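You operate a simulated robot arm through the tools that you are given. There is no shell and no other tool. Be economical: measure what you need, move in short steps, check, and stop when the job is done.

You run a simulated robot arm. Do the job below in one go: nothing can be reset, and whatever is moved stays where it is left.

TASK
Run the dye through the yellow funnel into the yellow-rimmed cup.
Fine: stand the cup under the hoop, seat the funnel, empty the blue-rimmed cup into it and put that cup back. Set down upright: cup with the yellow rim, cup with the blue rim.

Only the result counts: the job must be done as asked and must still hold three seconds after the hand-in. Knocking over, shifting, dropping, spilling or breaking anything else fails it.

THE ROBOT
A 6-joint arm with a two-finger parallel gripper, fixed in place. Base frame: the origin is at the foot of the arm, x ahead of it, y to its left, z up; the work surface is at about z = 860. Readings come in mm, degrees, newtons and seconds.
With the tool pointing down near the work surface it reaches from about 360 to 760 mm from the base axis. Its first joint turns from -66.0 to 66.0 degrees. Payload 2.45 kg.
Tool frame: the origin (TCP) lies between the finger pads and is the grasp point; the fingertips stand 24 mm ahead of it; z points along the fingers, y is the line along which they close. The gripper opens to 68 mm. The fingers are 17 mm wide and 10 mm thick; the gripper's body (40 by 70 mm) begins 41 mm behind the TCP.
Orientation is that of the tool frame in the base frame, as a unit quaternion [w, x, y, z]. With the fingers straight down and closing along the base's y, the tool's x points along the base's -x, its y along +y and its z along -z.

THE INTERFACE
- The arm moves only by the tool play_rows. Its argument "steps" is text: rows parted by semicolons, each of 7 numbers parted by spaces: the shift along the tool's x, y, z in units of 250 mm (1.0 is 250 mm), then the turn, a rotation vector about the tool's x, y, z in units of 45 degrees (1.0 is 45 degrees), then the finger opening in mm, from 0 to 68. In form: tx ty tz wx wy wz grip; .... A call has 1 to 12 rows; each row is the pose to reach, as a shift and turn from the pose commanded when the call began, along the tool's axes at that moment. A call with a number of a shift or a turn outside -1 to 1 is refused whole. A row lasts 0.2 s, in which the tool goes at most 50 mm and 8.6 degrees; a call with a longer step from one row to the next is refused whole, and so is a gripper value outside its range. Where a pose cannot be reached the arm comes as near as it can. A force on the tool above 40 N (or 10 N above the force at the start of the call, whichever is more), or a blocked arm, ends the call early, and 0.2 s more pass. The fingers move at their own pace (about 108 mm/s each) and stop on an object; they squeeze with about 43 N. The grip force told is the motor's: it shows also when the fingers shut on nothing. Time passes only in rows, and 0.2 s behind the last, so rows that repeat a pose let the fingers close. The reply holds the time, the measured pose of the TCP, the force on the tool along the base axes, the opening and the grip force, in the units named above and with some noise, with the torque about the TCP (base axes, N m) and any sound that the robot's microphone picked up.
- Cameras (640 x 400 px; columns grow to the right, rows downward): "scene" is fixed at [187.3, 448.4, 1476]; the picture's right is [-0.47, -0.88, 0.00], its down [-0.45, 0.24, -0.86] and it looks along [0.76, -0.41, -0.51] (base axes); focal length 220 px, centre (320, 200). "wrist" rides on the gripper at [84, 11, -75] in the tool frame; the picture's right is [-0.13, 0.99, 0.00], its down [-0.60, -0.08, -0.79] and it looks along [-0.79, -0.10, 0.61] (tool axes); focal length 251 px, centre (320, 200). There is no depth. A picture from a camera that has moved, and an enlarged one, comes with that camera's place and axes in the base frame and with its lens. The place of the scene camera against the robot may be out by one fixed shift of up to 18 mm in any direction.
- capture(camera): a new picture of that camera. No time passes.
- close_up(camera, box): a new picture of the part [left, top, right, bottom] of that camera's present view, enlarged. No time passes.
- close_job(): hands the job in; it is judged then, once.

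Go step by step. Nothing tells you positions but the pictures and the camera data: compare them with the known pose of the tool, close in by small moves and look again before you grip or let go. The budget is 120 turns and 68 pictures, counting those below and the enlarged ones. Unless the task says otherwise, let go and move clear before handing in, and close with one line.

The tools are called after "Emit:" as a command line: name --argument value ..., lists and objects as JSON in quotes. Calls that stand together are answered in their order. play_rows: Moves the arm, as the interface text tells. Its arguments: {"type":"object","properties":{"steps":{"type":"string"}},"required":["steps"]} The other tools are called the same way: capture (camera) takes a picture; close_up (camera, box) takes an enlarged picture of a part of a camera's view; close_job () hands the job in.

At the start:

```text
t: 0.0
tcp_pos: [384.4, 219.9, 1383.3]
orientation: [-0.001, 0.0, 1.0, -0.001]
force: [-0.5, -0.2, 0.0]
ft_torque: [0.02, 0.01, 0.01]
width: 68.1
grasp_force: 0.1
```

scene: 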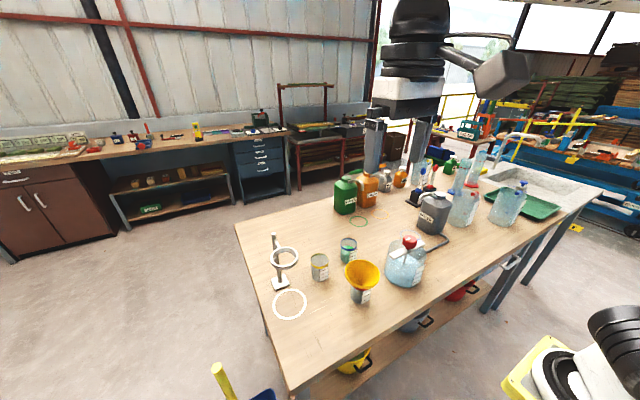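
wrist: 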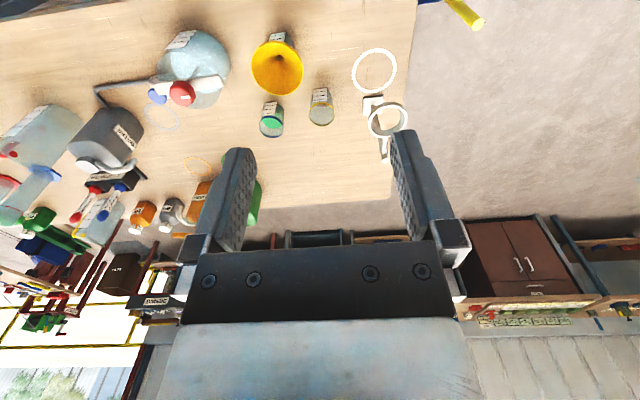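

I see the stand with a hoop, a white ring on the table, two or three small cups, and the yellow funnel sitting on something. I'll enlarge the area to identify each one.

Emit:
close_up --camera "scene" --box '[240, 210, 440, 335]'

Emit:
close_up --camera "wrist" --box '[220, 20, 440, 160]'

```text
3.20 times, centred on (340, 272) of scene
camera zoom: at [187.3, 448.4, 1476.0], right [-0.47, -0.88, 0.0], down [-0.45, 0.24, -0.86], along [0.76, -0.41, -0.51], focal length 705 px, centre (256, -32)
```

zoom: 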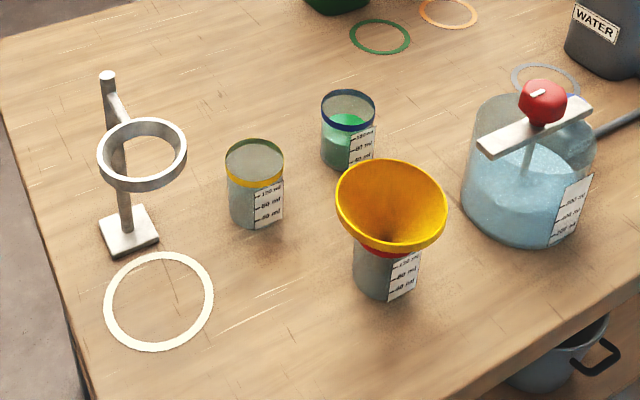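

```text
2.86 times, centred on (330, 90) of wrist
camera zoom: at [298.9, 231.8, 1458.5], right [0.13, 0.99, 0.0], down [0.6, -0.08, 0.79], along [0.79, -0.1, -0.61], focal length 718 px, centre (291, 514)
```

zoom: 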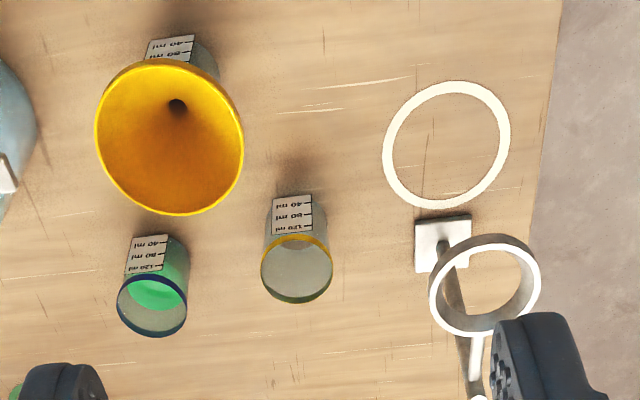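

The painted ring sits near (600, 325), with the hoop above it at z≈1045 and its post behind at x≈685. The yellow-rimmed cup is near (648, 193) and about 60 mm wide. I'll look more closely at the funnel and the hoop.

Emit:
close_up --camera "scene" --box '[335, 250, 391, 310]'

Emit:
close_up --camera "scene" --box '[255, 225, 345, 325]'

Emit:
close_up --camera "wrist" --box '[240, 25, 340, 145]'

```text
6.67 times, centred on (363, 280) of scene
camera zoom: at [187.3, 448.4, 1476.0], right [-0.47, -0.88, 0.0], down [-0.45, 0.24, -0.86], along [0.76, -0.41, -0.51], focal length 1469 px, centre (33, -333)
```

zoom: 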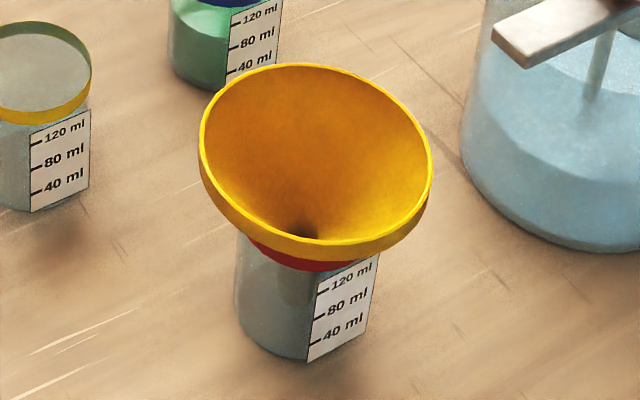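

```text
4.00 times, centred on (300, 275) of scene
camera zoom: at [187.3, 448.4, 1476.0], right [-0.47, -0.88, 0.0], down [-0.45, 0.24, -0.86], along [0.76, -0.41, -0.51], focal length 882 px, centre (400, -100)
```

zoom: 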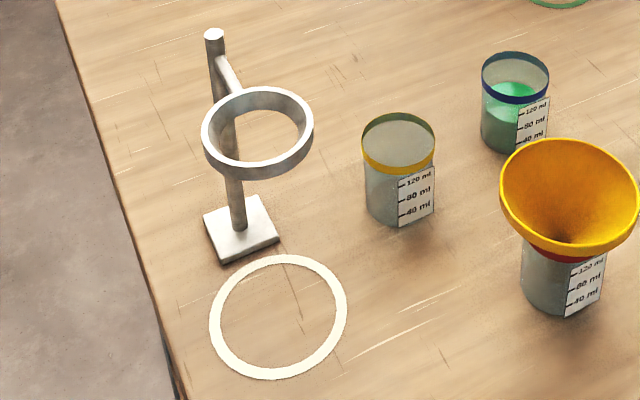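

```text
3.33 times, centred on (290, 85) of wrist
camera zoom: at [298.9, 231.8, 1458.5], right [0.13, 0.99, 0.0], down [0.6, -0.08, 0.79], along [0.79, -0.1, -0.61], focal length 838 px, centre (420, 583)
```

zoom: 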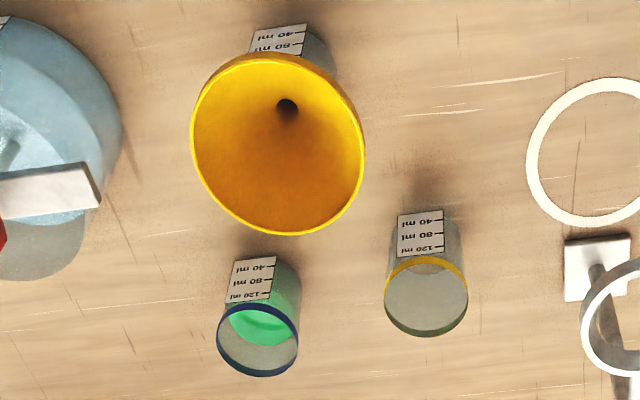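

The funnel sits in the red-rimmed cup with its rim near (517, 123, 967). The blue cup is near (667, 65). For low approaches I want the camera above the hand, so I'll yaw the tool by 180° high up and see whether the wrist allows it.

Emit:
play_rows --steps "0 0 0 0 0 0.18 68;0 0 0 0 0 0.36 68;0 0 0 0 0 0.54 68;0 0 0 0 0 0.72 68;0 0 0 0 0 0.9 68;0 0 0 0 0 1 68"

Emit:
play_rows --steps "0 0 0 0 0 0.18 68;0 0 0 0 0 0.36 68;0 0 0 0 0 0.54 68;0 0 0 0 0 0.72 68;0 0 0 0 0 0.9 68;0 0 0 0 0 1 68"

Emit:
play_rows --steps "0 0 0 0 0 0.18 68;0 0 0 0 0 0.36 68;0 0 0 0 0 0.54 68;0 0 0 0 0 0.72 68;0 0 0 0 0 0.9 68;0 0 0 0 0 1 68"

Emit:
play_rows --steps "0 0 0 0 0 0.18 68;0 0 0 0 0 0.36 68;0 0 0 0 0 0.54 68;0 0 0 0 0 0.72 68;0 0 0 0 0 0.9 68;0 0 0 0 0 1 68"

```text
t: 1.4
tcp_pos: [383.3, 220.9, 1381.9]
orientation: [0.0, 0.384, 0.923, 0.0]
force: [-0.6, 0.3, -0.2]
ft_torque: [-0.02, -0.03, -0.05]
width: 68.0
grasp_force: 0.0
```

```text
t: 2.8
tcp_pos: [384.1, 220.1, 1382.6]
orientation: [-0.001, 0.708, 0.706, 0.0]
force: [-0.3, -0.3, -0.8]
ft_torque: [-0.01, 0.0, 0.0]
width: 67.9
grasp_force: 0.0
```

```text
t: 4.2
tcp_pos: [387.4, 215.9, 1383.8]
orientation: [0.0, 0.924, 0.383, -0.001]
force: [0.2, -0.3, 0.3]
ft_torque: [-0.01, -0.05, -0.02]
width: 67.8
grasp_force: 0.1
out of reach, approached as far as the arm can: row 6
```

```text
t: 5.6
tcp_pos: [410.0, -22.8, 1368.3]
orientation: [-0.006, 1.0, 0.025, 0.001]
force: [0.3, -0.5, -0.4]
ft_torque: [0.02, 0.01, 0.02]
width: 68.1
grasp_force: 0.1
out of reach, approached as far as the arm can: row 1, 2, 3, 4, 5, 6
```

Turning this way hits a joint limit when y is positive, so I'll unwind and flip the other way.

Emit:
play_rows --steps "0 0 0 0 0 -0.18 68;0 0 0 0 0 -0.36 68;0 0 0 0 0 -0.54 68;0 0 0 0 0 -0.72 68;0 0 0 0 0 -0.9 68;0 0 0 0 0 -1 68"

Emit:
play_rows --steps "0 0 0 0 0 -0.18 68;0 0 0 0 0 -0.36 68;0 0 0 0 0 -0.54 68;0 0 0 0 0 -0.72 68;0 0 0 0 0 -0.9 68;0 0 0 0 0 -1 68"

Emit:
play_rows --steps "0 0 0 0 0 -0.18 68;0 0 0 0 0 -0.36 68;0 0 0 0 0 -0.54 68;0 0 0 0 0 -0.72 68;0 0 0 0 0 -0.9 68;0 0 0 0 0 -1 68"

Emit:
play_rows --steps "0 0 0 0 0 -0.18 68;0 0 0 0 0 -0.36 68;0 0 0 0 0 -0.54 68;0 0 0 0 0 -0.72 68;0 0 0 0 0 -0.9 68;0 0 0 0 0 -1 68"

Emit:
play_rows --steps "0 0 0 0 0 -0.18 68;0 0 0 0 0 -0.36 68;0 0 0 0 0 -0.54 68;0 0 0 0 0 -0.72 68;0 0 0 0 0 -0.9 68;0 0 0 0 0 -1 68"

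Emit:
play_rows --steps "0 0 0 0 0 -0.18 68;0 0 0 0 0 -0.36 68;0 0 0 0 0 -0.54 68;0 0 0 0 0 -0.72 68;0 0 0 0 0 -0.9 68;0 0 0 0 0 -1 68"

```text
t: 7.0
tcp_pos: [413.4, -24.0, 1360.7]
orientation: [-0.004, 0.913, 0.408, 0.003]
force: [-0.2, -0.5, -0.9]
ft_torque: [-0.03, -0.02, -0.04]
width: 67.9
grasp_force: 0.1
```

```text
t: 8.4
tcp_pos: [414.4, -25.9, 1361.6]
orientation: [-0.004, 0.687, 0.726, 0.006]
force: [0.1, -0.5, -0.5]
ft_torque: [-0.02, 0.03, 0.02]
width: 67.9
grasp_force: 0.2
```

```text
t: 9.8
tcp_pos: [414.8, -25.7, 1361.3]
orientation: [-0.001, 0.358, 0.934, 0.006]
force: [-1.0, -0.3, 0.8]
ft_torque: [0.01, -0.02, 0.01]
width: 68.1
grasp_force: 0.0
```

```text
t: 11.2
tcp_pos: [413.5, -25.5, 1361.9]
orientation: [0.001, -0.028, 1.0, 0.006]
force: [0.7, -0.5, 1.1]
ft_torque: [-0.04, 0.02, 0.0]
width: 68.4
grasp_force: 0.2
```

```text
t: 12.6
tcp_pos: [414.9, -25.7, 1360.4]
orientation: [0.004, -0.407, 0.913, 0.004]
force: [0.6, 0.5, 0.8]
ft_torque: [-0.01, 0.02, 0.05]
width: 67.9
grasp_force: 0.1
```

```text
t: 14.0
tcp_pos: [413.8, -24.8, 1360.6]
orientation: [-0.004, 0.726, -0.688, -0.003]
force: [0.6, 0.2, 0.4]
ft_torque: [-0.02, 0.02, 0.0]
width: 68.1
grasp_force: 0.1
```

Emit:
play_rows --steps "-0.18 0 0 0 0 -0.1 68;-0.36 0 0 0 0 -0.2 68;-0.54 0 0 0 0 -0.35 68;-0.7 0 0 0 0 -0.5 68;-0.8 0 0 0 0 -0.65 68;-0.8 0 0 0 0 -0.8 68;-0.8 0 0 0 0 -1 68"

Emit:
play_rows --steps "0 0 0 0 0 -0.18 68;0 0 0 0 0 -0.36 68;0 0 0 0 0 -0.54 68;0 0 0 0 0 -0.72 68;0 0 0 0 0 -0.9 68;0 0 0 0 0 -0.965 68"

```text
refused: row 7 steps farther than a row can; nothing moved
```

```text
t: 15.4
tcp_pos: [413.3, -24.0, 1361.7]
orientation: [-0.005, 0.929, -0.37, -0.001]
force: [0.3, -0.1, 0.9]
ft_torque: [0.01, 0.0, 0.01]
width: 68.2
grasp_force: 0.1
```

Emit:
play_rows --steps "-0.11 -0.116 0 0 0 -0.16 68;-0.22 -0.232 0 0 0 -0.32 68;-0.33 -0.348 0 0 0 -0.48 68;-0.44 -0.464 0 0 0 -0.64 68;-0.55 -0.58 0 0 0 -0.8 68;-0.55 -0.58 0 0 0 -0.965 68"

Emit:
capture --camera "wrist"

```text
t: 16.8
tcp_pos: [412.6, 173.6, 1362.6]
orientation: [-0.007, 1.0, 0.0, 0.001]
force: [0.4, -0.3, 0.0]
ft_torque: [-0.02, 0.0, 0.02]
width: 68.2
grasp_force: 0.1
```

```text
60 pictures are left
camera wrist: at [495.7, 163.2, 1439.1], right [-0.13, -0.99, -0.01], down [-0.6, 0.07, 0.79], along [-0.79, 0.11, -0.61], focal length 251 px, centre (320, 200)
```

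wrist: 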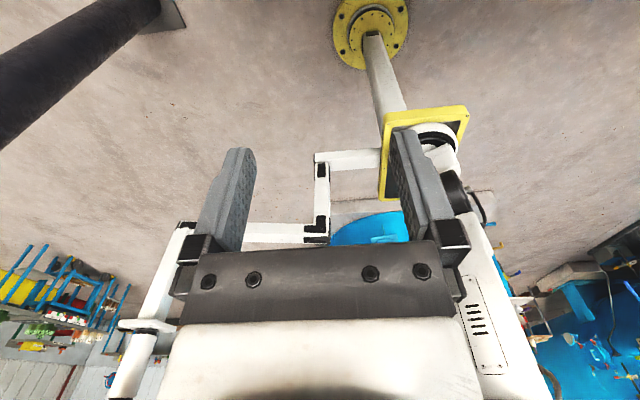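

Emit:
play_rows --steps "0 0 0.15 0 0.18 0 68;0 0 0.3 0 0.36 0 68;0 0 0.45 0 0.54 0 68;0 0 0.6 0 0.72 0 68;0 0 0.6 0 0.9 0 68;0 0 0.6 0 1 0 68"

Emit:
play_rows --steps "-0.05 0 0 0 0.18 0 68;-0.1 0 0 0 0.36 0 68;-0.1 0 0 0 0.444 0 68"

Emit:
capture --camera "wrist"

```text
t: 18.2
tcp_pos: [414.0, 176.6, 1214.0]
orientation: [-0.005, 0.924, -0.005, 0.383]
force: [0.0, -0.1, 0.1]
ft_torque: [0.01, 0.01, 0.02]
width: 68.0
grasp_force: 0.1
```

```text
t: 19.0
tcp_pos: [397.8, 177.4, 1197.4]
orientation: [-0.003, 0.843, -0.005, 0.537]
force: [-0.6, 0.8, -0.3]
ft_torque: [-0.04, -0.02, -0.01]
width: 68.1
grasp_force: 0.1
```

```text
59 pictures are left
camera wrist: at [363.4, 166.5, 1304.4], right [-0.06, -0.99, -0.13], down [-0.97, 0.09, -0.21], along [0.22, 0.11, -0.97], focal length 251 px, centre (320, 200)
```

wrist: 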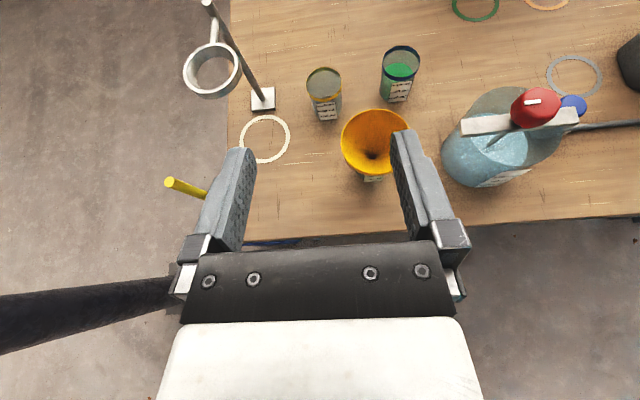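

Emit:
close_up --camera "wrist" --box '[170, 0, 430, 180]'

```text
2.22 times, centred on (300, 90) of wrist
camera zoom: at [363.4, 166.5, 1304.4], right [-0.06, -0.99, -0.13], down [-0.97, 0.09, -0.21], along [0.22, 0.11, -0.97], focal length 559 px, centre (364, 444)
```

zoom: 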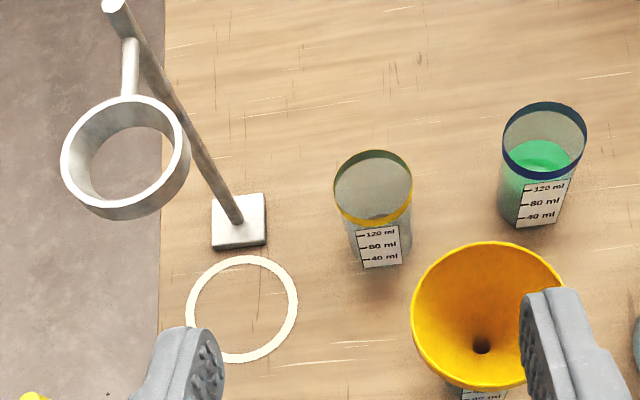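

The view is clear now. Painted ring centre ≈(598, 320), hoop ≈(600, 320, 1050), yellow cup ≈(644, 191), blue cup ≈(664, 63). I'll yaw the hand -25° so it stays off the funnel, then go to a pre-grasp point behind the yellow cup.

Emit:
play_rows --steps "-0.084 -0.04 0.147 -0.084 0 0.039 68;-0.168 -0.08 0.294 -0.168 0 0.078 68;-0.253 -0.12 0.442 -0.252 0 0.118 68;-0.337 -0.16 0.59 -0.335 0 0.157 68;-0.42 -0.2 0.737 -0.42 0 0.196 68;-0.506 -0.24 0.885 -0.503 0 0.235 68"

Emit:
capture --camera "wrist"

Emit:
capture --camera "scene"

```text
t: 20.4
tcp_pos: [545.5, 238.7, 986.8]
orientation: [0.112, 0.823, -0.188, 0.524]
force: [-0.3, 0.7, -0.6]
ft_torque: [-0.02, -0.02, 0.02]
width: 68.0
grasp_force: 0.1
```

```text
57 pictures are left
camera wrist: at [509.8, 241.9, 1094.8], right [-0.47, -0.87, -0.13], down [-0.85, 0.49, -0.21], along [0.24, 0.01, -0.97], focal length 251 px, centre (320, 200)
```

wrist: 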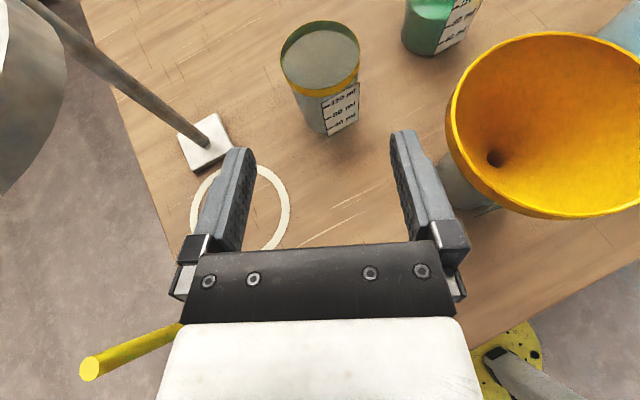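

```text
56 pictures are left
```

scene: 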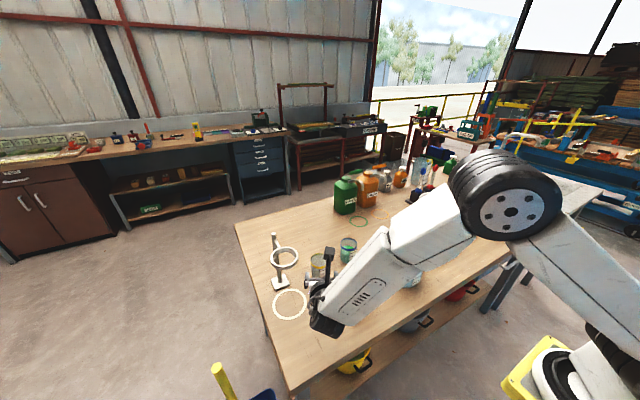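

The cup is lined up between the fingers. I'll move part way in and check the clearances.

Emit:
play_rows --steps "-0.05 0.003 0.08 0 0 0 68;-0.098 0.003 0.16 0 0 0 68;-0.098 0.003 0.28 0 0 0 68"

Emit:
capture --camera "wrist"

Emit:
close_up --camera "scene" --box '[250, 200, 450, 350]'

```text
t: 21.2
tcp_pos: [592.3, 215.9, 935.8]
orientation: [0.113, 0.824, -0.187, 0.523]
force: [0.7, 0.3, 0.0]
ft_torque: [0.03, -0.01, 0.03]
width: 67.8
grasp_force: 0.0
```

```text
55 pictures are left
camera wrist: at [556.6, 219.7, 1042.4], right [-0.47, -0.87, -0.13], down [-0.85, 0.49, -0.21], along [0.24, 0.01, -0.97], focal length 251 px, centre (320, 200)
```

wrist: 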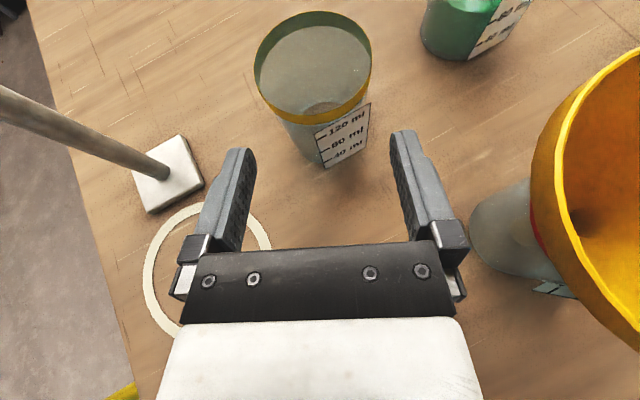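

```text
2.67 times, centred on (350, 275) of scene
camera zoom: at [187.3, 448.4, 1476.0], right [-0.47, -0.88, 0.0], down [-0.45, 0.24, -0.86], along [0.76, -0.41, -0.51], focal length 588 px, centre (240, 0)
```

zoom: 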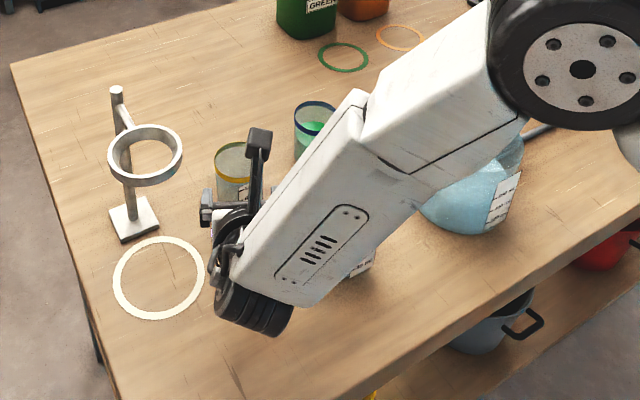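

Alignment holds with the cup axis near (646, 191). I'll finish the approach and close.

Emit:
play_rows --steps "0 0 0.1 0 0 0 68;0 0 0.19 0 0 0 68;0 0 0.26 0 0 0 68;0 0 0.26 0 0 0 68"

Emit:
capture --camera "wrist"

```text
t: 22.2
tcp_pos: [644.8, 189.3, 908.9]
orientation: [0.112, 0.824, -0.187, 0.523]
force: [-0.1, 0.5, -0.6]
ft_torque: [0.0, -0.05, 0.0]
width: 68.0
grasp_force: 0.1
```

```text
53 pictures are left
camera wrist: at [610.0, 193.9, 1016.5], right [-0.47, -0.87, -0.13], down [-0.85, 0.49, -0.21], along [0.24, 0.01, -0.97], focal length 251 px, centre (320, 200)
```

wrist: 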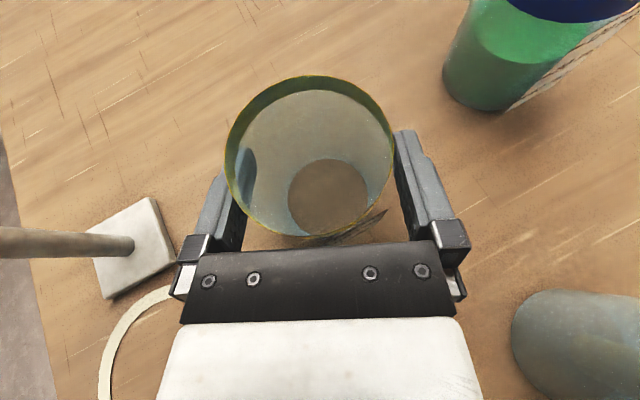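

Emit:
play_rows --steps "0 0 0 0 0 0 60;0 0 0 0 0 0 50;0 0 0 0 0 0 40;0 0 0 0 0 0 40"

Emit:
capture --camera "wrist"

```text
t: 23.2
tcp_pos: [645.7, 190.6, 908.4]
orientation: [0.113, 0.824, -0.188, 0.523]
force: [0.2, 0.9, -0.5]
ft_torque: [-0.03, 0.0, -0.01]
width: 53.4
grasp_force: 43.1
```

```text
52 pictures are left
camera wrist: at [609.7, 194.0, 1016.6], right [-0.47, -0.87, -0.13], down [-0.85, 0.49, -0.21], along [0.24, 0.01, -0.97], focal length 251 px, centre (320, 200)
```

wrist: 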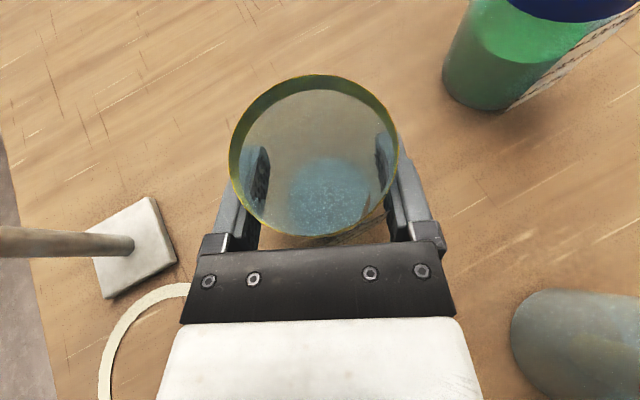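

The grip is firm at 53 mm. The camera would come too close to the hoop at this pitch, so I'll lift, set the cup down near (560, 305) and regrasp flatter.

Emit:
play_rows --steps "0.036 0 -0.017 0 0 0 40;0.072 0 -0.034 0 0 0 40;0.02 -0.067 -0.148 0 0 0 40;-0.034 -0.134 -0.262 0 0 0 40;-0.088 -0.202 -0.377 0 0 0 40;-0.141 -0.269 -0.491 0 0 0 40;-0.141 -0.269 -0.491 0 0 0 40"

Emit:
capture --camera "wrist"

Emit:
close_up --camera "scene" --box '[250, 200, 450, 350]'

```text
t: 24.8
tcp_pos: [559.3, 305.3, 928.9]
orientation: [0.113, 0.824, -0.188, 0.523]
force: [0.7, -0.4, -0.2]
ft_torque: [0.01, 0.01, 0.02]
width: 53.4
grasp_force: 43.4
```

```text
51 pictures are left
camera wrist: at [524.4, 307.5, 1036.9], right [-0.47, -0.87, -0.13], down [-0.85, 0.49, -0.21], along [0.24, 0.01, -0.97], focal length 251 px, centre (320, 200)
```

wrist: 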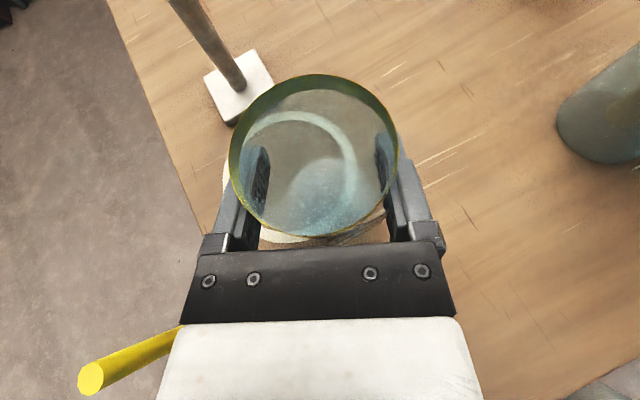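

```text
2.67 times, centred on (350, 275) of scene
camera zoom: at [187.3, 448.4, 1476.0], right [-0.47, -0.88, 0.0], down [-0.45, 0.24, -0.86], along [0.76, -0.41, -0.51], focal length 588 px, centre (240, 0)
```

zoom: 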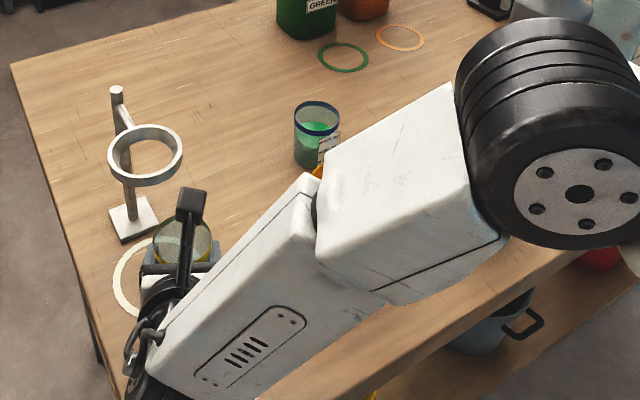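

Emit:
play_rows --steps "-0.036 0 0.017 0 0 0 40;-0.072 0 0.034 0 0 0 40;-0.0735 0 0.0345 0 0 0 40;-0.0735 0 0.0345 0 0 0 45;-0.0735 0 0.0345 0 0 0 56;-0.0735 0 0.0345 0 0 0 68;-0.0735 0 0.0345 0 0 0 68"

Emit:
capture --camera "wrist"

```text
t: 26.4
tcp_pos: [560.8, 306.1, 909.4]
orientation: [0.113, 0.824, -0.188, 0.523]
force: [0.0, 0.2, 0.1]
ft_torque: [0.01, -0.05, -0.03]
width: 68.0
grasp_force: 0.2
```

```text
49 pictures are left
camera wrist: at [525.3, 308.7, 1018.0], right [-0.47, -0.87, -0.13], down [-0.85, 0.49, -0.21], along [0.24, 0.01, -0.97], focal length 251 px, centre (320, 200)
```

wrist: 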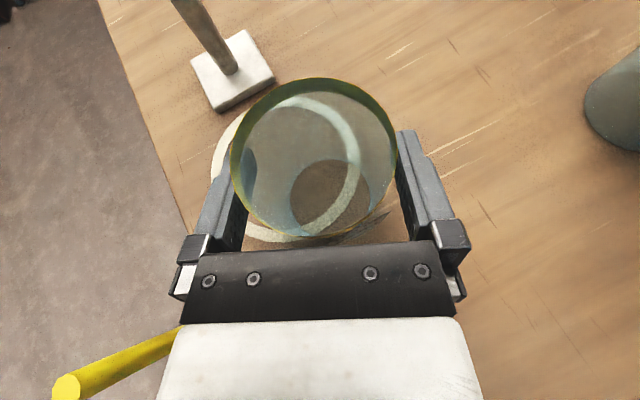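

Emit:
play_rows --steps "0 0 0 0 0.1 0 68;0 0 0 0 0.2 0 68;0 0 0 0 0.3 0 68;0 0 0 0 0.378 0 68;0 0 0 0 0.378 0 68"

Emit:
capture --camera "wrist"

Emit:
close_up --camera "scene" --box '[250, 200, 450, 350]'

```text
t: 27.6
tcp_pos: [559.3, 306.4, 911.0]
orientation: [0.139, 0.737, -0.169, 0.64]
force: [0.3, 0.3, -0.4]
ft_torque: [0.02, -0.03, -0.01]
width: 67.7
grasp_force: 0.1
```

```text
48 pictures are left
camera wrist: at [496.8, 321.9, 1004.1], right [-0.44, -0.89, -0.14], down [-0.75, 0.45, -0.48], along [0.49, -0.11, -0.86], focal length 251 px, centre (320, 200)
```

wrist: 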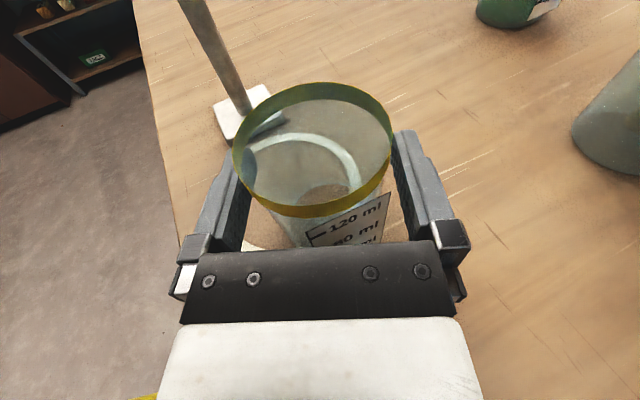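

```text
2.67 times, centred on (350, 275) of scene
camera zoom: at [187.3, 448.4, 1476.0], right [-0.47, -0.88, 0.0], down [-0.45, 0.24, -0.86], along [0.76, -0.41, -0.51], focal length 588 px, centre (240, 0)
```

zoom: 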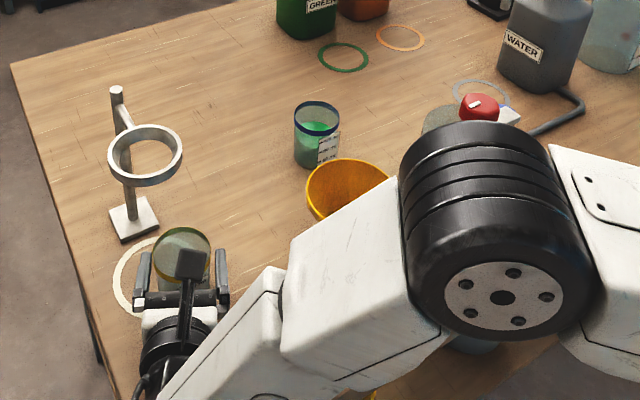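

Emit:
play_rows --steps "0 0 0 0 0 0 60;0 0 0 0 0 0 50;0 0 0 0 0 0 40;0 0 0 0 0 0 40;0.032 0 -0.0045 0 0 0 40;0.04 -0.06 0.05 0 0 0 40;0.048 -0.117 0.112 0 0 0 40;0.048 -0.117 0.112 0 0 0 40"

Emit:
capture --camera "wrist"

Emit:
close_up --camera "scene" --box '[250, 220, 350, 320]'

```text
t: 29.4
tcp_pos: [599.7, 319.1, 917.2]
orientation: [0.139, 0.737, -0.168, 0.639]
force: [-0.6, 0.5, 0.0]
ft_torque: [0.01, -0.02, 0.01]
width: 53.3
grasp_force: 42.5
```

```text
46 pictures are left
camera wrist: at [536.9, 335.5, 1011.1], right [-0.44, -0.89, -0.14], down [-0.75, 0.45, -0.48], along [0.49, -0.11, -0.86], focal length 251 px, centre (320, 200)
```

wrist: 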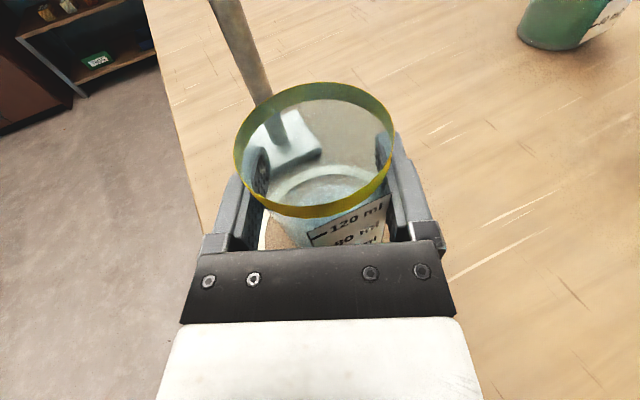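

```text
4.00 times, centred on (300, 270) of scene
camera zoom: at [187.3, 448.4, 1476.0], right [-0.47, -0.88, 0.0], down [-0.45, 0.24, -0.86], along [0.76, -0.41, -0.51], focal length 882 px, centre (400, -80)
```

zoom: 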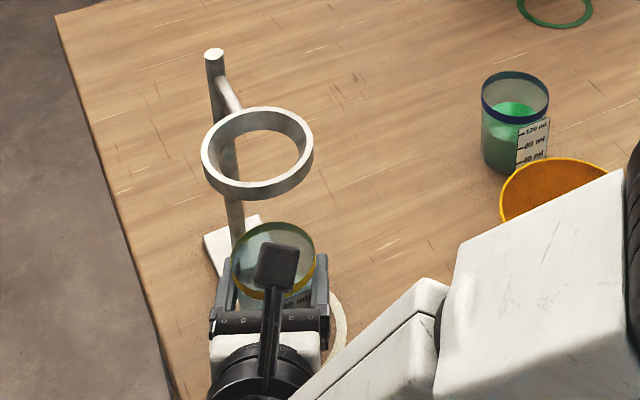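

The cup is under the hoop centre to within about 2 mm. I'll nudge it, lower, release and back out.

Emit:
play_rows --steps "-0.016 -0.009 0.004 0 0 0 40;-0.032 -0.009 0.005 0 0 0 40;-0.032 -0.009 0.005 0 0 0 40;-0.032 -0.009 0.005 0 0 0 46;-0.032 -0.009 0.005 0 0 0 57;-0.032 -0.009 0.005 0 0 0 68;-0.032 -0.009 0.005 0 0 0 68;-0.032 -0.009 -0.1 0 0 0 68;-0.032 -0.009 -0.25 0 0 0 68;-0.032 -0.009 -0.4 0 0 0 68"

Emit:
capture --camera "wrist"

Emit:
close_up --camera "scene" --box '[250, 200, 450, 350]'

```text
t: 31.6
tcp_pos: [510.1, 364.8, 922.4]
orientation: [0.138, 0.737, -0.169, 0.64]
force: [-0.2, 0.3, 0.3]
ft_torque: [0.0, -0.03, -0.01]
width: 68.0
grasp_force: 0.1
```

```text
44 pictures are left
camera wrist: at [447.9, 380.8, 1017.1], right [-0.44, -0.89, -0.14], down [-0.75, 0.45, -0.48], along [0.49, -0.11, -0.86], focal length 251 px, centre (320, 200)
```

wrist: 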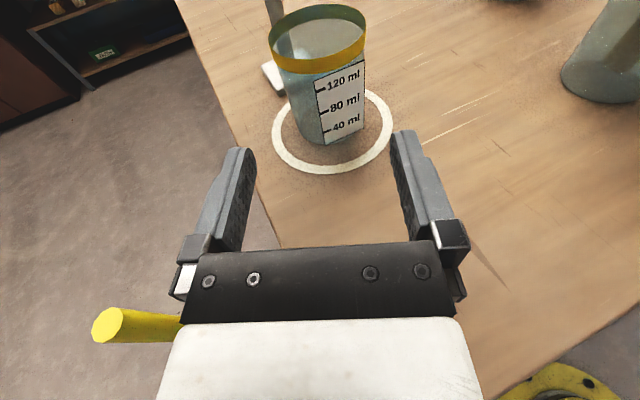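

```text
2.67 times, centred on (350, 275) of scene
camera zoom: at [187.3, 448.4, 1476.0], right [-0.47, -0.88, 0.0], down [-0.45, 0.24, -0.86], along [0.76, -0.41, -0.51], focal length 588 px, centre (240, 0)
```

zoom: 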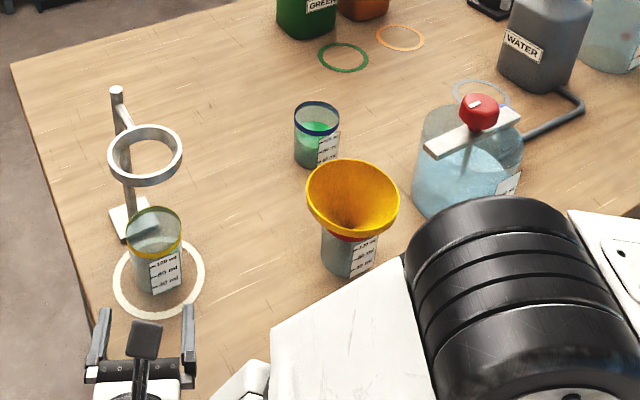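

The yellow cup stands in the ring under the hoop. Next is the funnel: I'll back up, reorient so the fingers close in the x–z plane, and take a side look to measure the cone.

Emit:
play_rows --steps "0.115 0.092 -0.033 0.092 0 -0.013 60;0.23 0.184 -0.066 0.184 0 -0.026 60;0.345 0.275 -0.1 0.276 0 -0.039 60;0.46 0.367 -0.13 0.368 0 -0.052 60;0.575 0.46 -0.163 0.46 0 -0.065 60;0.69 0.55 -0.194 0.55 0 -0.077 60"

Emit:
play_rows --steps "0 0 0 0 -0.18 0 60;0 0 0 0 -0.36 0 60;0 0 0 0 -0.54 0 60;0 0 0 0 -0.72 0 60;0 0 0 0 -0.9 0 60;0 0 0 0 -1 0 60"

Emit:
play_rows --steps "0 0 0 0 -0.18 0 60;0 0 0 0 -0.36 0 60;0 0 0 0 -0.54 0 60;0 0 0 0 -0.72 0 60;0 0 0 0 -0.822 0 60"

Emit:
play_rows --steps "0 0 0 0 0 0.18 60;0 0 0 0 0 0.36 60;0 0 0 0 0 0.54 60;0 0 0 0 0 0.72 60;0 0 0 0 0 0.9 60;0 0 0 0 0 1 60"

Emit:
play_rows --steps "0 0 0 0 0 0.18 60;0 0 0 0 0 0.36 60;0 0 0 0 0 0.54 60;0 0 0 0 0 0.72 60;0 0 0 0 0 0.9 60;0 0 0 0 0 1 60"

Emit:
capture --camera "wrist"

```text
t: 33.0
tcp_pos: [425.8, 245.5, 1102.2]
orientation: [-0.004, 0.754, -0.006, 0.656]
force: [-1.3, 0.3, 0.1]
ft_torque: [-0.02, 0.01, 0.0]
width: 59.9
grasp_force: 0.0
```

```text
t: 34.4
tcp_pos: [430.1, 248.0, 1100.0]
orientation: [-0.006, 0.949, -0.004, 0.316]
force: [0.1, 0.0, 0.0]
ft_torque: [-0.02, -0.01, -0.01]
width: 60.0
grasp_force: 0.0
```

```text
t: 35.6
tcp_pos: [428.0, 246.7, 1100.2]
orientation: [-0.006, 1.0, -0.002, 0.0]
force: [-0.4, -0.5, 0.2]
ft_torque: [0.01, -0.01, -0.02]
width: 59.9
grasp_force: 0.1
```

```text
t: 37.0
tcp_pos: [428.8, 248.2, 1102.2]
orientation: [-0.007, 0.922, -0.386, -0.002]
force: [-0.4, 0.1, -0.7]
ft_torque: [0.0, -0.05, 0.0]
width: 60.3
grasp_force: 0.1
```

```text
t: 38.4
tcp_pos: [429.5, 247.3, 1101.1]
orientation: [0.005, -0.704, 0.71, 0.004]
force: [0.0, 0.6, 0.5]
ft_torque: [0.03, -0.02, -0.02]
width: 60.0
grasp_force: 0.0
```

```text
42 pictures are left
camera wrist: at [415.5, 163.3, 1174.9], right [-0.99, 0.14, 0.0], down [0.08, 0.59, 0.8], along [0.11, 0.79, -0.6], focal length 251 px, centre (320, 200)
```

wrist: 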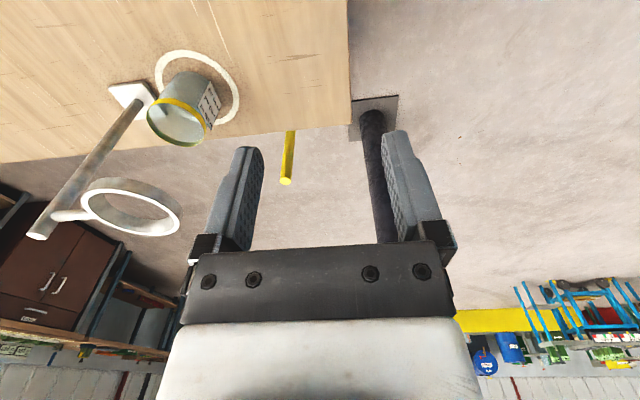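

Emit:
play_rows --steps "0.1 0 0.068 0.16 0 0 50;0.2 0 0.136 0.32 0 0 50;0.3 0 0.204 0.48 0 0 50;0.4 0 0.272 0.64 0 0 50;0.497 -0.008 0.34 0.8 0 0 50"

Emit:
capture --camera "wrist"

Emit:
close_up --camera "scene" --box '[250, 200, 450, 350]'

```text
t: 39.8
tcp_pos: [411.1, 104.2, 1005.1]
orientation: [0.168, -0.596, 0.76, -0.197]
force: [-0.6, 1.1, 0.5]
ft_torque: [0.02, -0.01, 0.0]
width: 50.1
grasp_force: 0.1
stopped in row 5: the arm was blocked; the commanded pose is now the measured one
```

```text
41 pictures are left
camera wrist: at [344.9, 33.0, 1062.0], right [-0.8, 0.34, -0.5], down [-0.18, 0.65, 0.74], along [0.57, 0.68, -0.46], focal length 251 px, centre (320, 200)
```

wrist: 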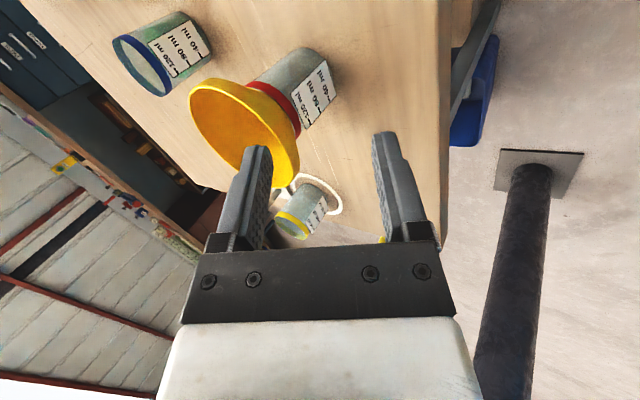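

```text
2.67 times, centred on (350, 275) of scene
camera zoom: at [187.3, 448.4, 1476.0], right [-0.47, -0.88, 0.0], down [-0.45, 0.24, -0.86], along [0.76, -0.41, -0.51], focal length 588 px, centre (240, 0)
```

zoom: 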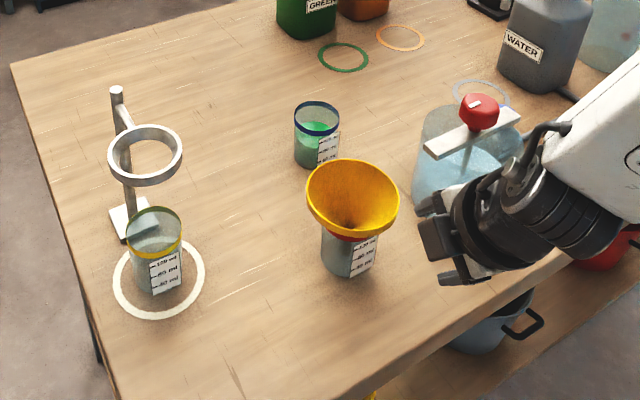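

The arm was blocked because reaching with that tilt so close to the base is a joint limit; nothing was touched. I'll zoom in on this side view of the funnel and then grip its +y side instead.

Emit:
close_up --camera "wrist" --box '[170, 30, 350, 200]'

```text
2.35 times, centred on (260, 115) of wrist
camera zoom: at [344.9, 33.0, 1062.0], right [-0.8, 0.34, -0.5], down [-0.18, 0.65, 0.74], along [0.57, 0.68, -0.46], focal length 592 px, centre (461, 400)
```

zoom: 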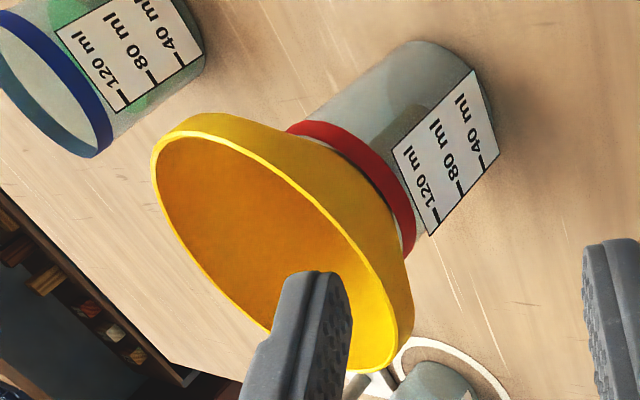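

Measured: funnel axis ≈(517, 121.5), rim z≈967, rim radius ≈50, inner wall about 42° from vertical. I'll pinch the rim wall on its +y side with the fingers tilted 42°. First I'll get upright and yaw back to the original sense.

Emit:
play_rows --steps "-0.12 -0.026 -0.07 -0.133 0 0 50;-0.237 -0.052 -0.14 -0.267 0 0 50;-0.356 -0.078 -0.21 -0.4 0 0 50;-0.475 -0.104 -0.28 -0.533 0 0 50;-0.593 -0.13 -0.35 -0.667 0 0 50"

Emit:
play_rows --steps "0 0 0 0 0 0.18 50;0 0 0 0 0 0.36 50;0 0 0 0 0 0.54 50;0 0 0 0 0 0.72 50;0 0 0 0 0 0.9 50;0 0 0 0 0 1 50"

```text
t: 41.0
tcp_pos: [432.4, 251.9, 1098.8]
orientation: [0.009, -0.619, 0.785, 0.007]
force: [0.3, -0.5, 0.2]
ft_torque: [0.02, 0.04, 0.0]
width: 50.0
grasp_force: 0.1
```

```text
t: 42.4
tcp_pos: [430.5, 249.9, 1099.0]
orientation: [0.006, -0.27, 0.963, 0.009]
force: [0.1, 0.1, 0.0]
ft_torque: [0.0, 0.0, -0.02]
width: 49.8
grasp_force: 0.1
```

Emit:
play_rows --steps "-0.08 -0.037 0.03 0 0 0.174 40;-0.16 -0.073 0.06 0 0 0.348 40;-0.24 -0.11 0.09 0 0 0.522 40;-0.316 -0.146 0.116 0 0 0.696 40"

Emit:
play_rows --steps "0 0 0 0.18 0 0 40;0 0 0 0.36 0 0 40;0 0 0 0.54 0 0 40;0 0 0 0.72 0 0 40;0 0 0 0.9 0 0 40;0 0 0 0.933 0 0 40"

Emit:
capture --camera "wrist"

Emit:
close_up --camera "scene" --box '[250, 150, 450, 350]'

```text
t: 43.4
tcp_pos: [517.7, 261.0, 1070.4]
orientation: [0.002, 0.0, 1.0, 0.01]
force: [0.1, 0.1, 0.5]
ft_torque: [-0.02, -0.01, 0.0]
width: 40.2
grasp_force: 0.1
```

```text
t: 44.8
tcp_pos: [516.6, 259.8, 1071.0]
orientation: [0.004, 0.001, 0.937, -0.35]
force: [-0.4, 0.4, 0.2]
ft_torque: [-0.01, -0.03, 0.04]
width: 40.0
grasp_force: 0.1
```

```text
38 pictures are left
camera wrist: at [431.7, 318.6, 1120.7], right [0.13, 0.75, -0.65], down [0.6, 0.46, 0.65], along [0.79, -0.47, -0.39], focal length 251 px, centre (320, 200)
```

wrist: 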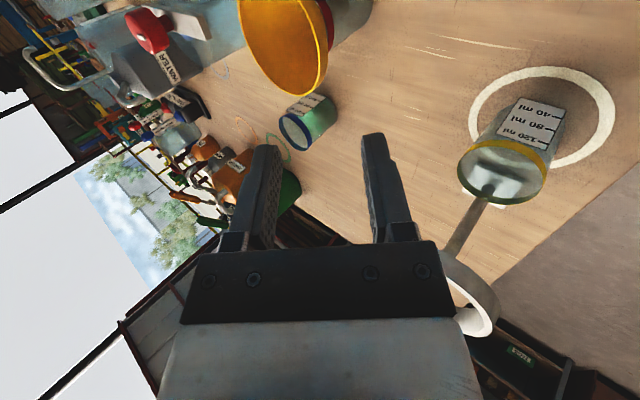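

```text
2.00 times, centred on (350, 250) of scene
camera zoom: at [187.3, 448.4, 1476.0], right [-0.47, -0.88, 0.0], down [-0.45, 0.24, -0.86], along [0.76, -0.41, -0.51], focal length 441 px, centre (260, 100)
```

zoom: 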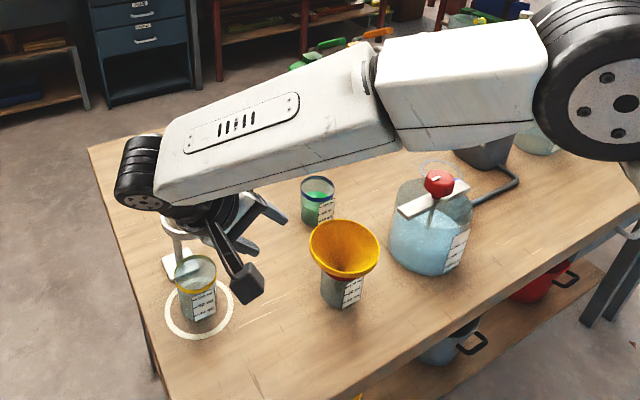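

The hand would pass close to the hoop, so I'll turn the grip azimuth 25° toward the robot and move to the pre-grasp point.

Emit:
play_rows --steps "0.041 0 0.075 0 -0.093 -0.103 36;0.082 0 0.15 0 -0.186 -0.207 36;0.122 0 0.226 0 -0.279 -0.31 36;0.163 0 0.302 0 -0.372 -0.413 36"

Emit:
capture --camera "wrist"

Emit:
close_up --camera "scene" --box '[280, 200, 430, 320]'

```text
t: 45.8
tcp_pos: [476.4, 213.8, 1013.8]
orientation: [0.084, -0.202, 0.914, -0.341]
force: [0.0, 0.7, 0.3]
ft_torque: [-0.03, 0.01, 0.03]
width: 36.1
grasp_force: 0.0
```

```text
36 pictures are left
camera wrist: at [373.9, 229.3, 1062.3], right [-0.19, 0.73, -0.65], down [0.34, 0.67, 0.66], along [0.92, -0.09, -0.38], focal length 251 px, centre (320, 200)
```

wrist: 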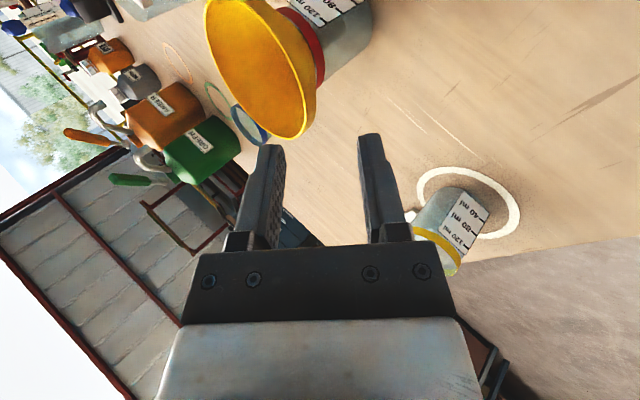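

```text
3.33 times, centred on (355, 260) of scene
camera zoom: at [187.3, 448.4, 1476.0], right [-0.47, -0.88, 0.0], down [-0.45, 0.24, -0.86], along [0.76, -0.41, -0.51], focal length 735 px, centre (203, 0)
```

zoom: 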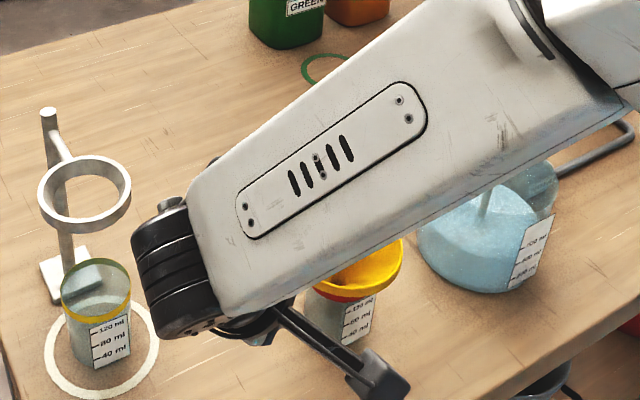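

Emit:
close_up --camera "wrist" --box '[190, 0, 390, 150]'

```text
2.67 times, centred on (290, 75) of wrist
camera zoom: at [373.9, 229.3, 1062.3], right [-0.19, 0.73, -0.65], down [0.34, 0.67, 0.66], along [0.92, -0.09, -0.38], focal length 670 px, centre (400, 533)
```

zoom: 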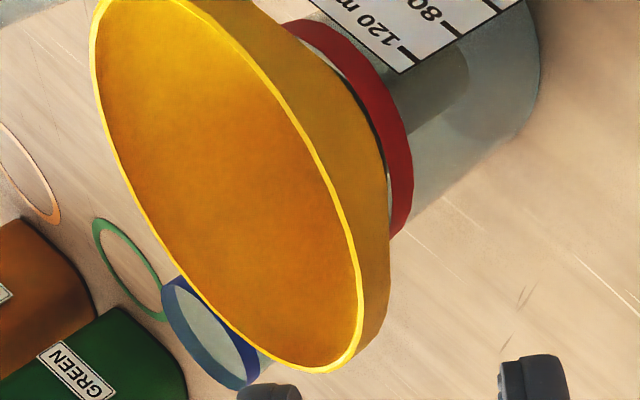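

The lip sits at tool y≈-11.7 and the band's outer edge at about -3, so I need to shift about -7.3 mm in tool y. I'll do that and advance most of the way.

Emit:
play_rows --steps "0 -0.029 0.05 0 0 0 36;0 -0.029 0.12 0 0 0 36;0 -0.029 0.19 0 0 0 36;0 -0.029 0.19 0 0 0 36"

Emit:
capture --camera "wrist"

```text
t: 46.8
tcp_pos: [492.3, 177.9, 982.5]
orientation: [0.082, -0.201, 0.915, -0.341]
force: [-0.4, -0.5, 0.5]
ft_torque: [0.01, -0.02, 0.0]
width: 36.1
grasp_force: 0.2
```

```text
33 pictures are left
camera wrist: at [389.2, 195.2, 1030.7], right [-0.19, 0.73, -0.65], down [0.34, 0.67, 0.66], along [0.92, -0.1, -0.38], focal length 251 px, centre (320, 200)
```

wrist: 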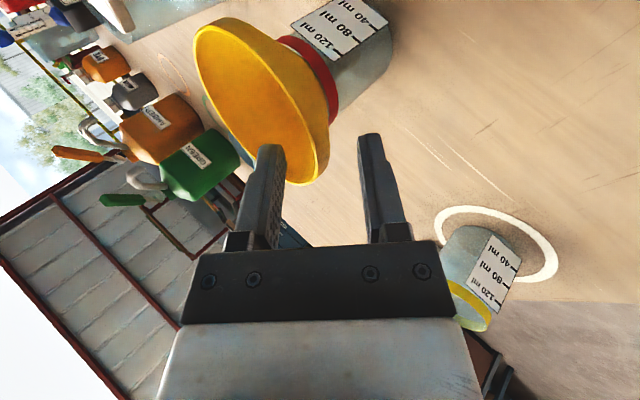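

Emit:
close_up --camera "wrist" --box '[240, 80, 400, 200]'

```text
3.33 times, centred on (320, 140) of wrist
camera zoom: at [389.2, 195.2, 1030.7], right [-0.19, 0.73, -0.65], down [0.34, 0.67, 0.66], along [0.92, -0.1, -0.38], focal length 838 px, centre (320, 400)
```

zoom: 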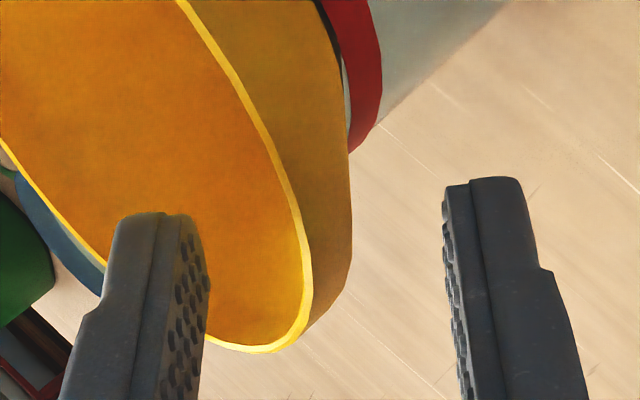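

Centred well, with about 13 mm of gap on each side. I'll advance the last 18 mm and close.

Emit:
play_rows --steps "0 0 0.04 0 0 0 36;0 0 0.072 0 0 0 36;0 0 0.072 0 0 0 28;0 0 0.072 0 0 0 20;0 0 0.072 0 0 0 14;0 0 0.072 0 0 0 11"

Emit:
close_up --camera "wrist" --box '[220, 60, 420, 210]'

```text
t: 48.2
tcp_pos: [498.3, 167.7, 968.7]
orientation: [0.082, -0.202, 0.915, -0.341]
force: [0.5, 0.5, -0.7]
ft_torque: [-0.01, 0.01, 0.0]
width: 11.1
grasp_force: 0.3
```

```text
2.67 times, centred on (320, 135) of wrist
camera zoom: at [395.6, 184.4, 1017.5], right [-0.19, 0.73, -0.65], down [0.34, 0.67, 0.66], along [0.92, -0.1, -0.38], focal length 670 px, centre (320, 373)
```

zoom: 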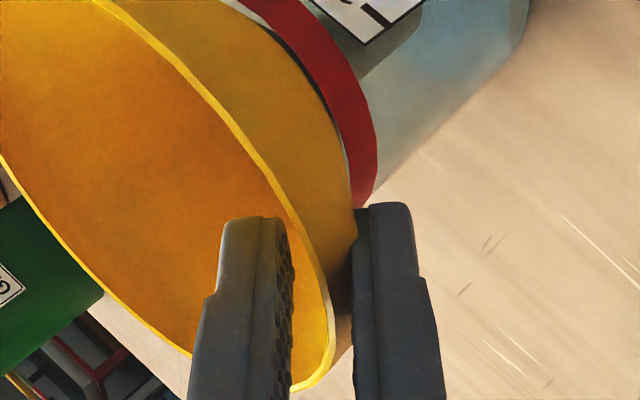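

Emit:
play_rows --steps "0 0 0 0 0 0 8;0 0 0 0 0 0 5;0 0 0 0 0 0 2;0 0 0 0 0 0 0;0 0 0 0 0 0 0"

Emit:
close_up --camera "wrist" --box '[220, 60, 420, 210]'

```text
t: 49.4
tcp_pos: [498.8, 168.4, 970.1]
orientation: [0.084, -0.201, 0.914, -0.342]
force: [0.3, -0.4, 0.7]
ft_torque: [-0.09, -0.03, 0.01]
width: 1.0
grasp_force: 25.8
```

```text
2.67 times, centred on (320, 135) of wrist
camera zoom: at [395.6, 184.4, 1017.5], right [-0.19, 0.73, -0.65], down [0.34, 0.67, 0.66], along [0.92, -0.1, -0.38], focal length 670 px, centre (320, 373)
```

zoom: 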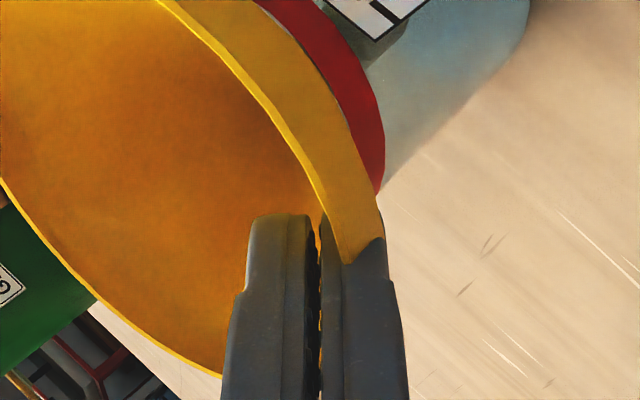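

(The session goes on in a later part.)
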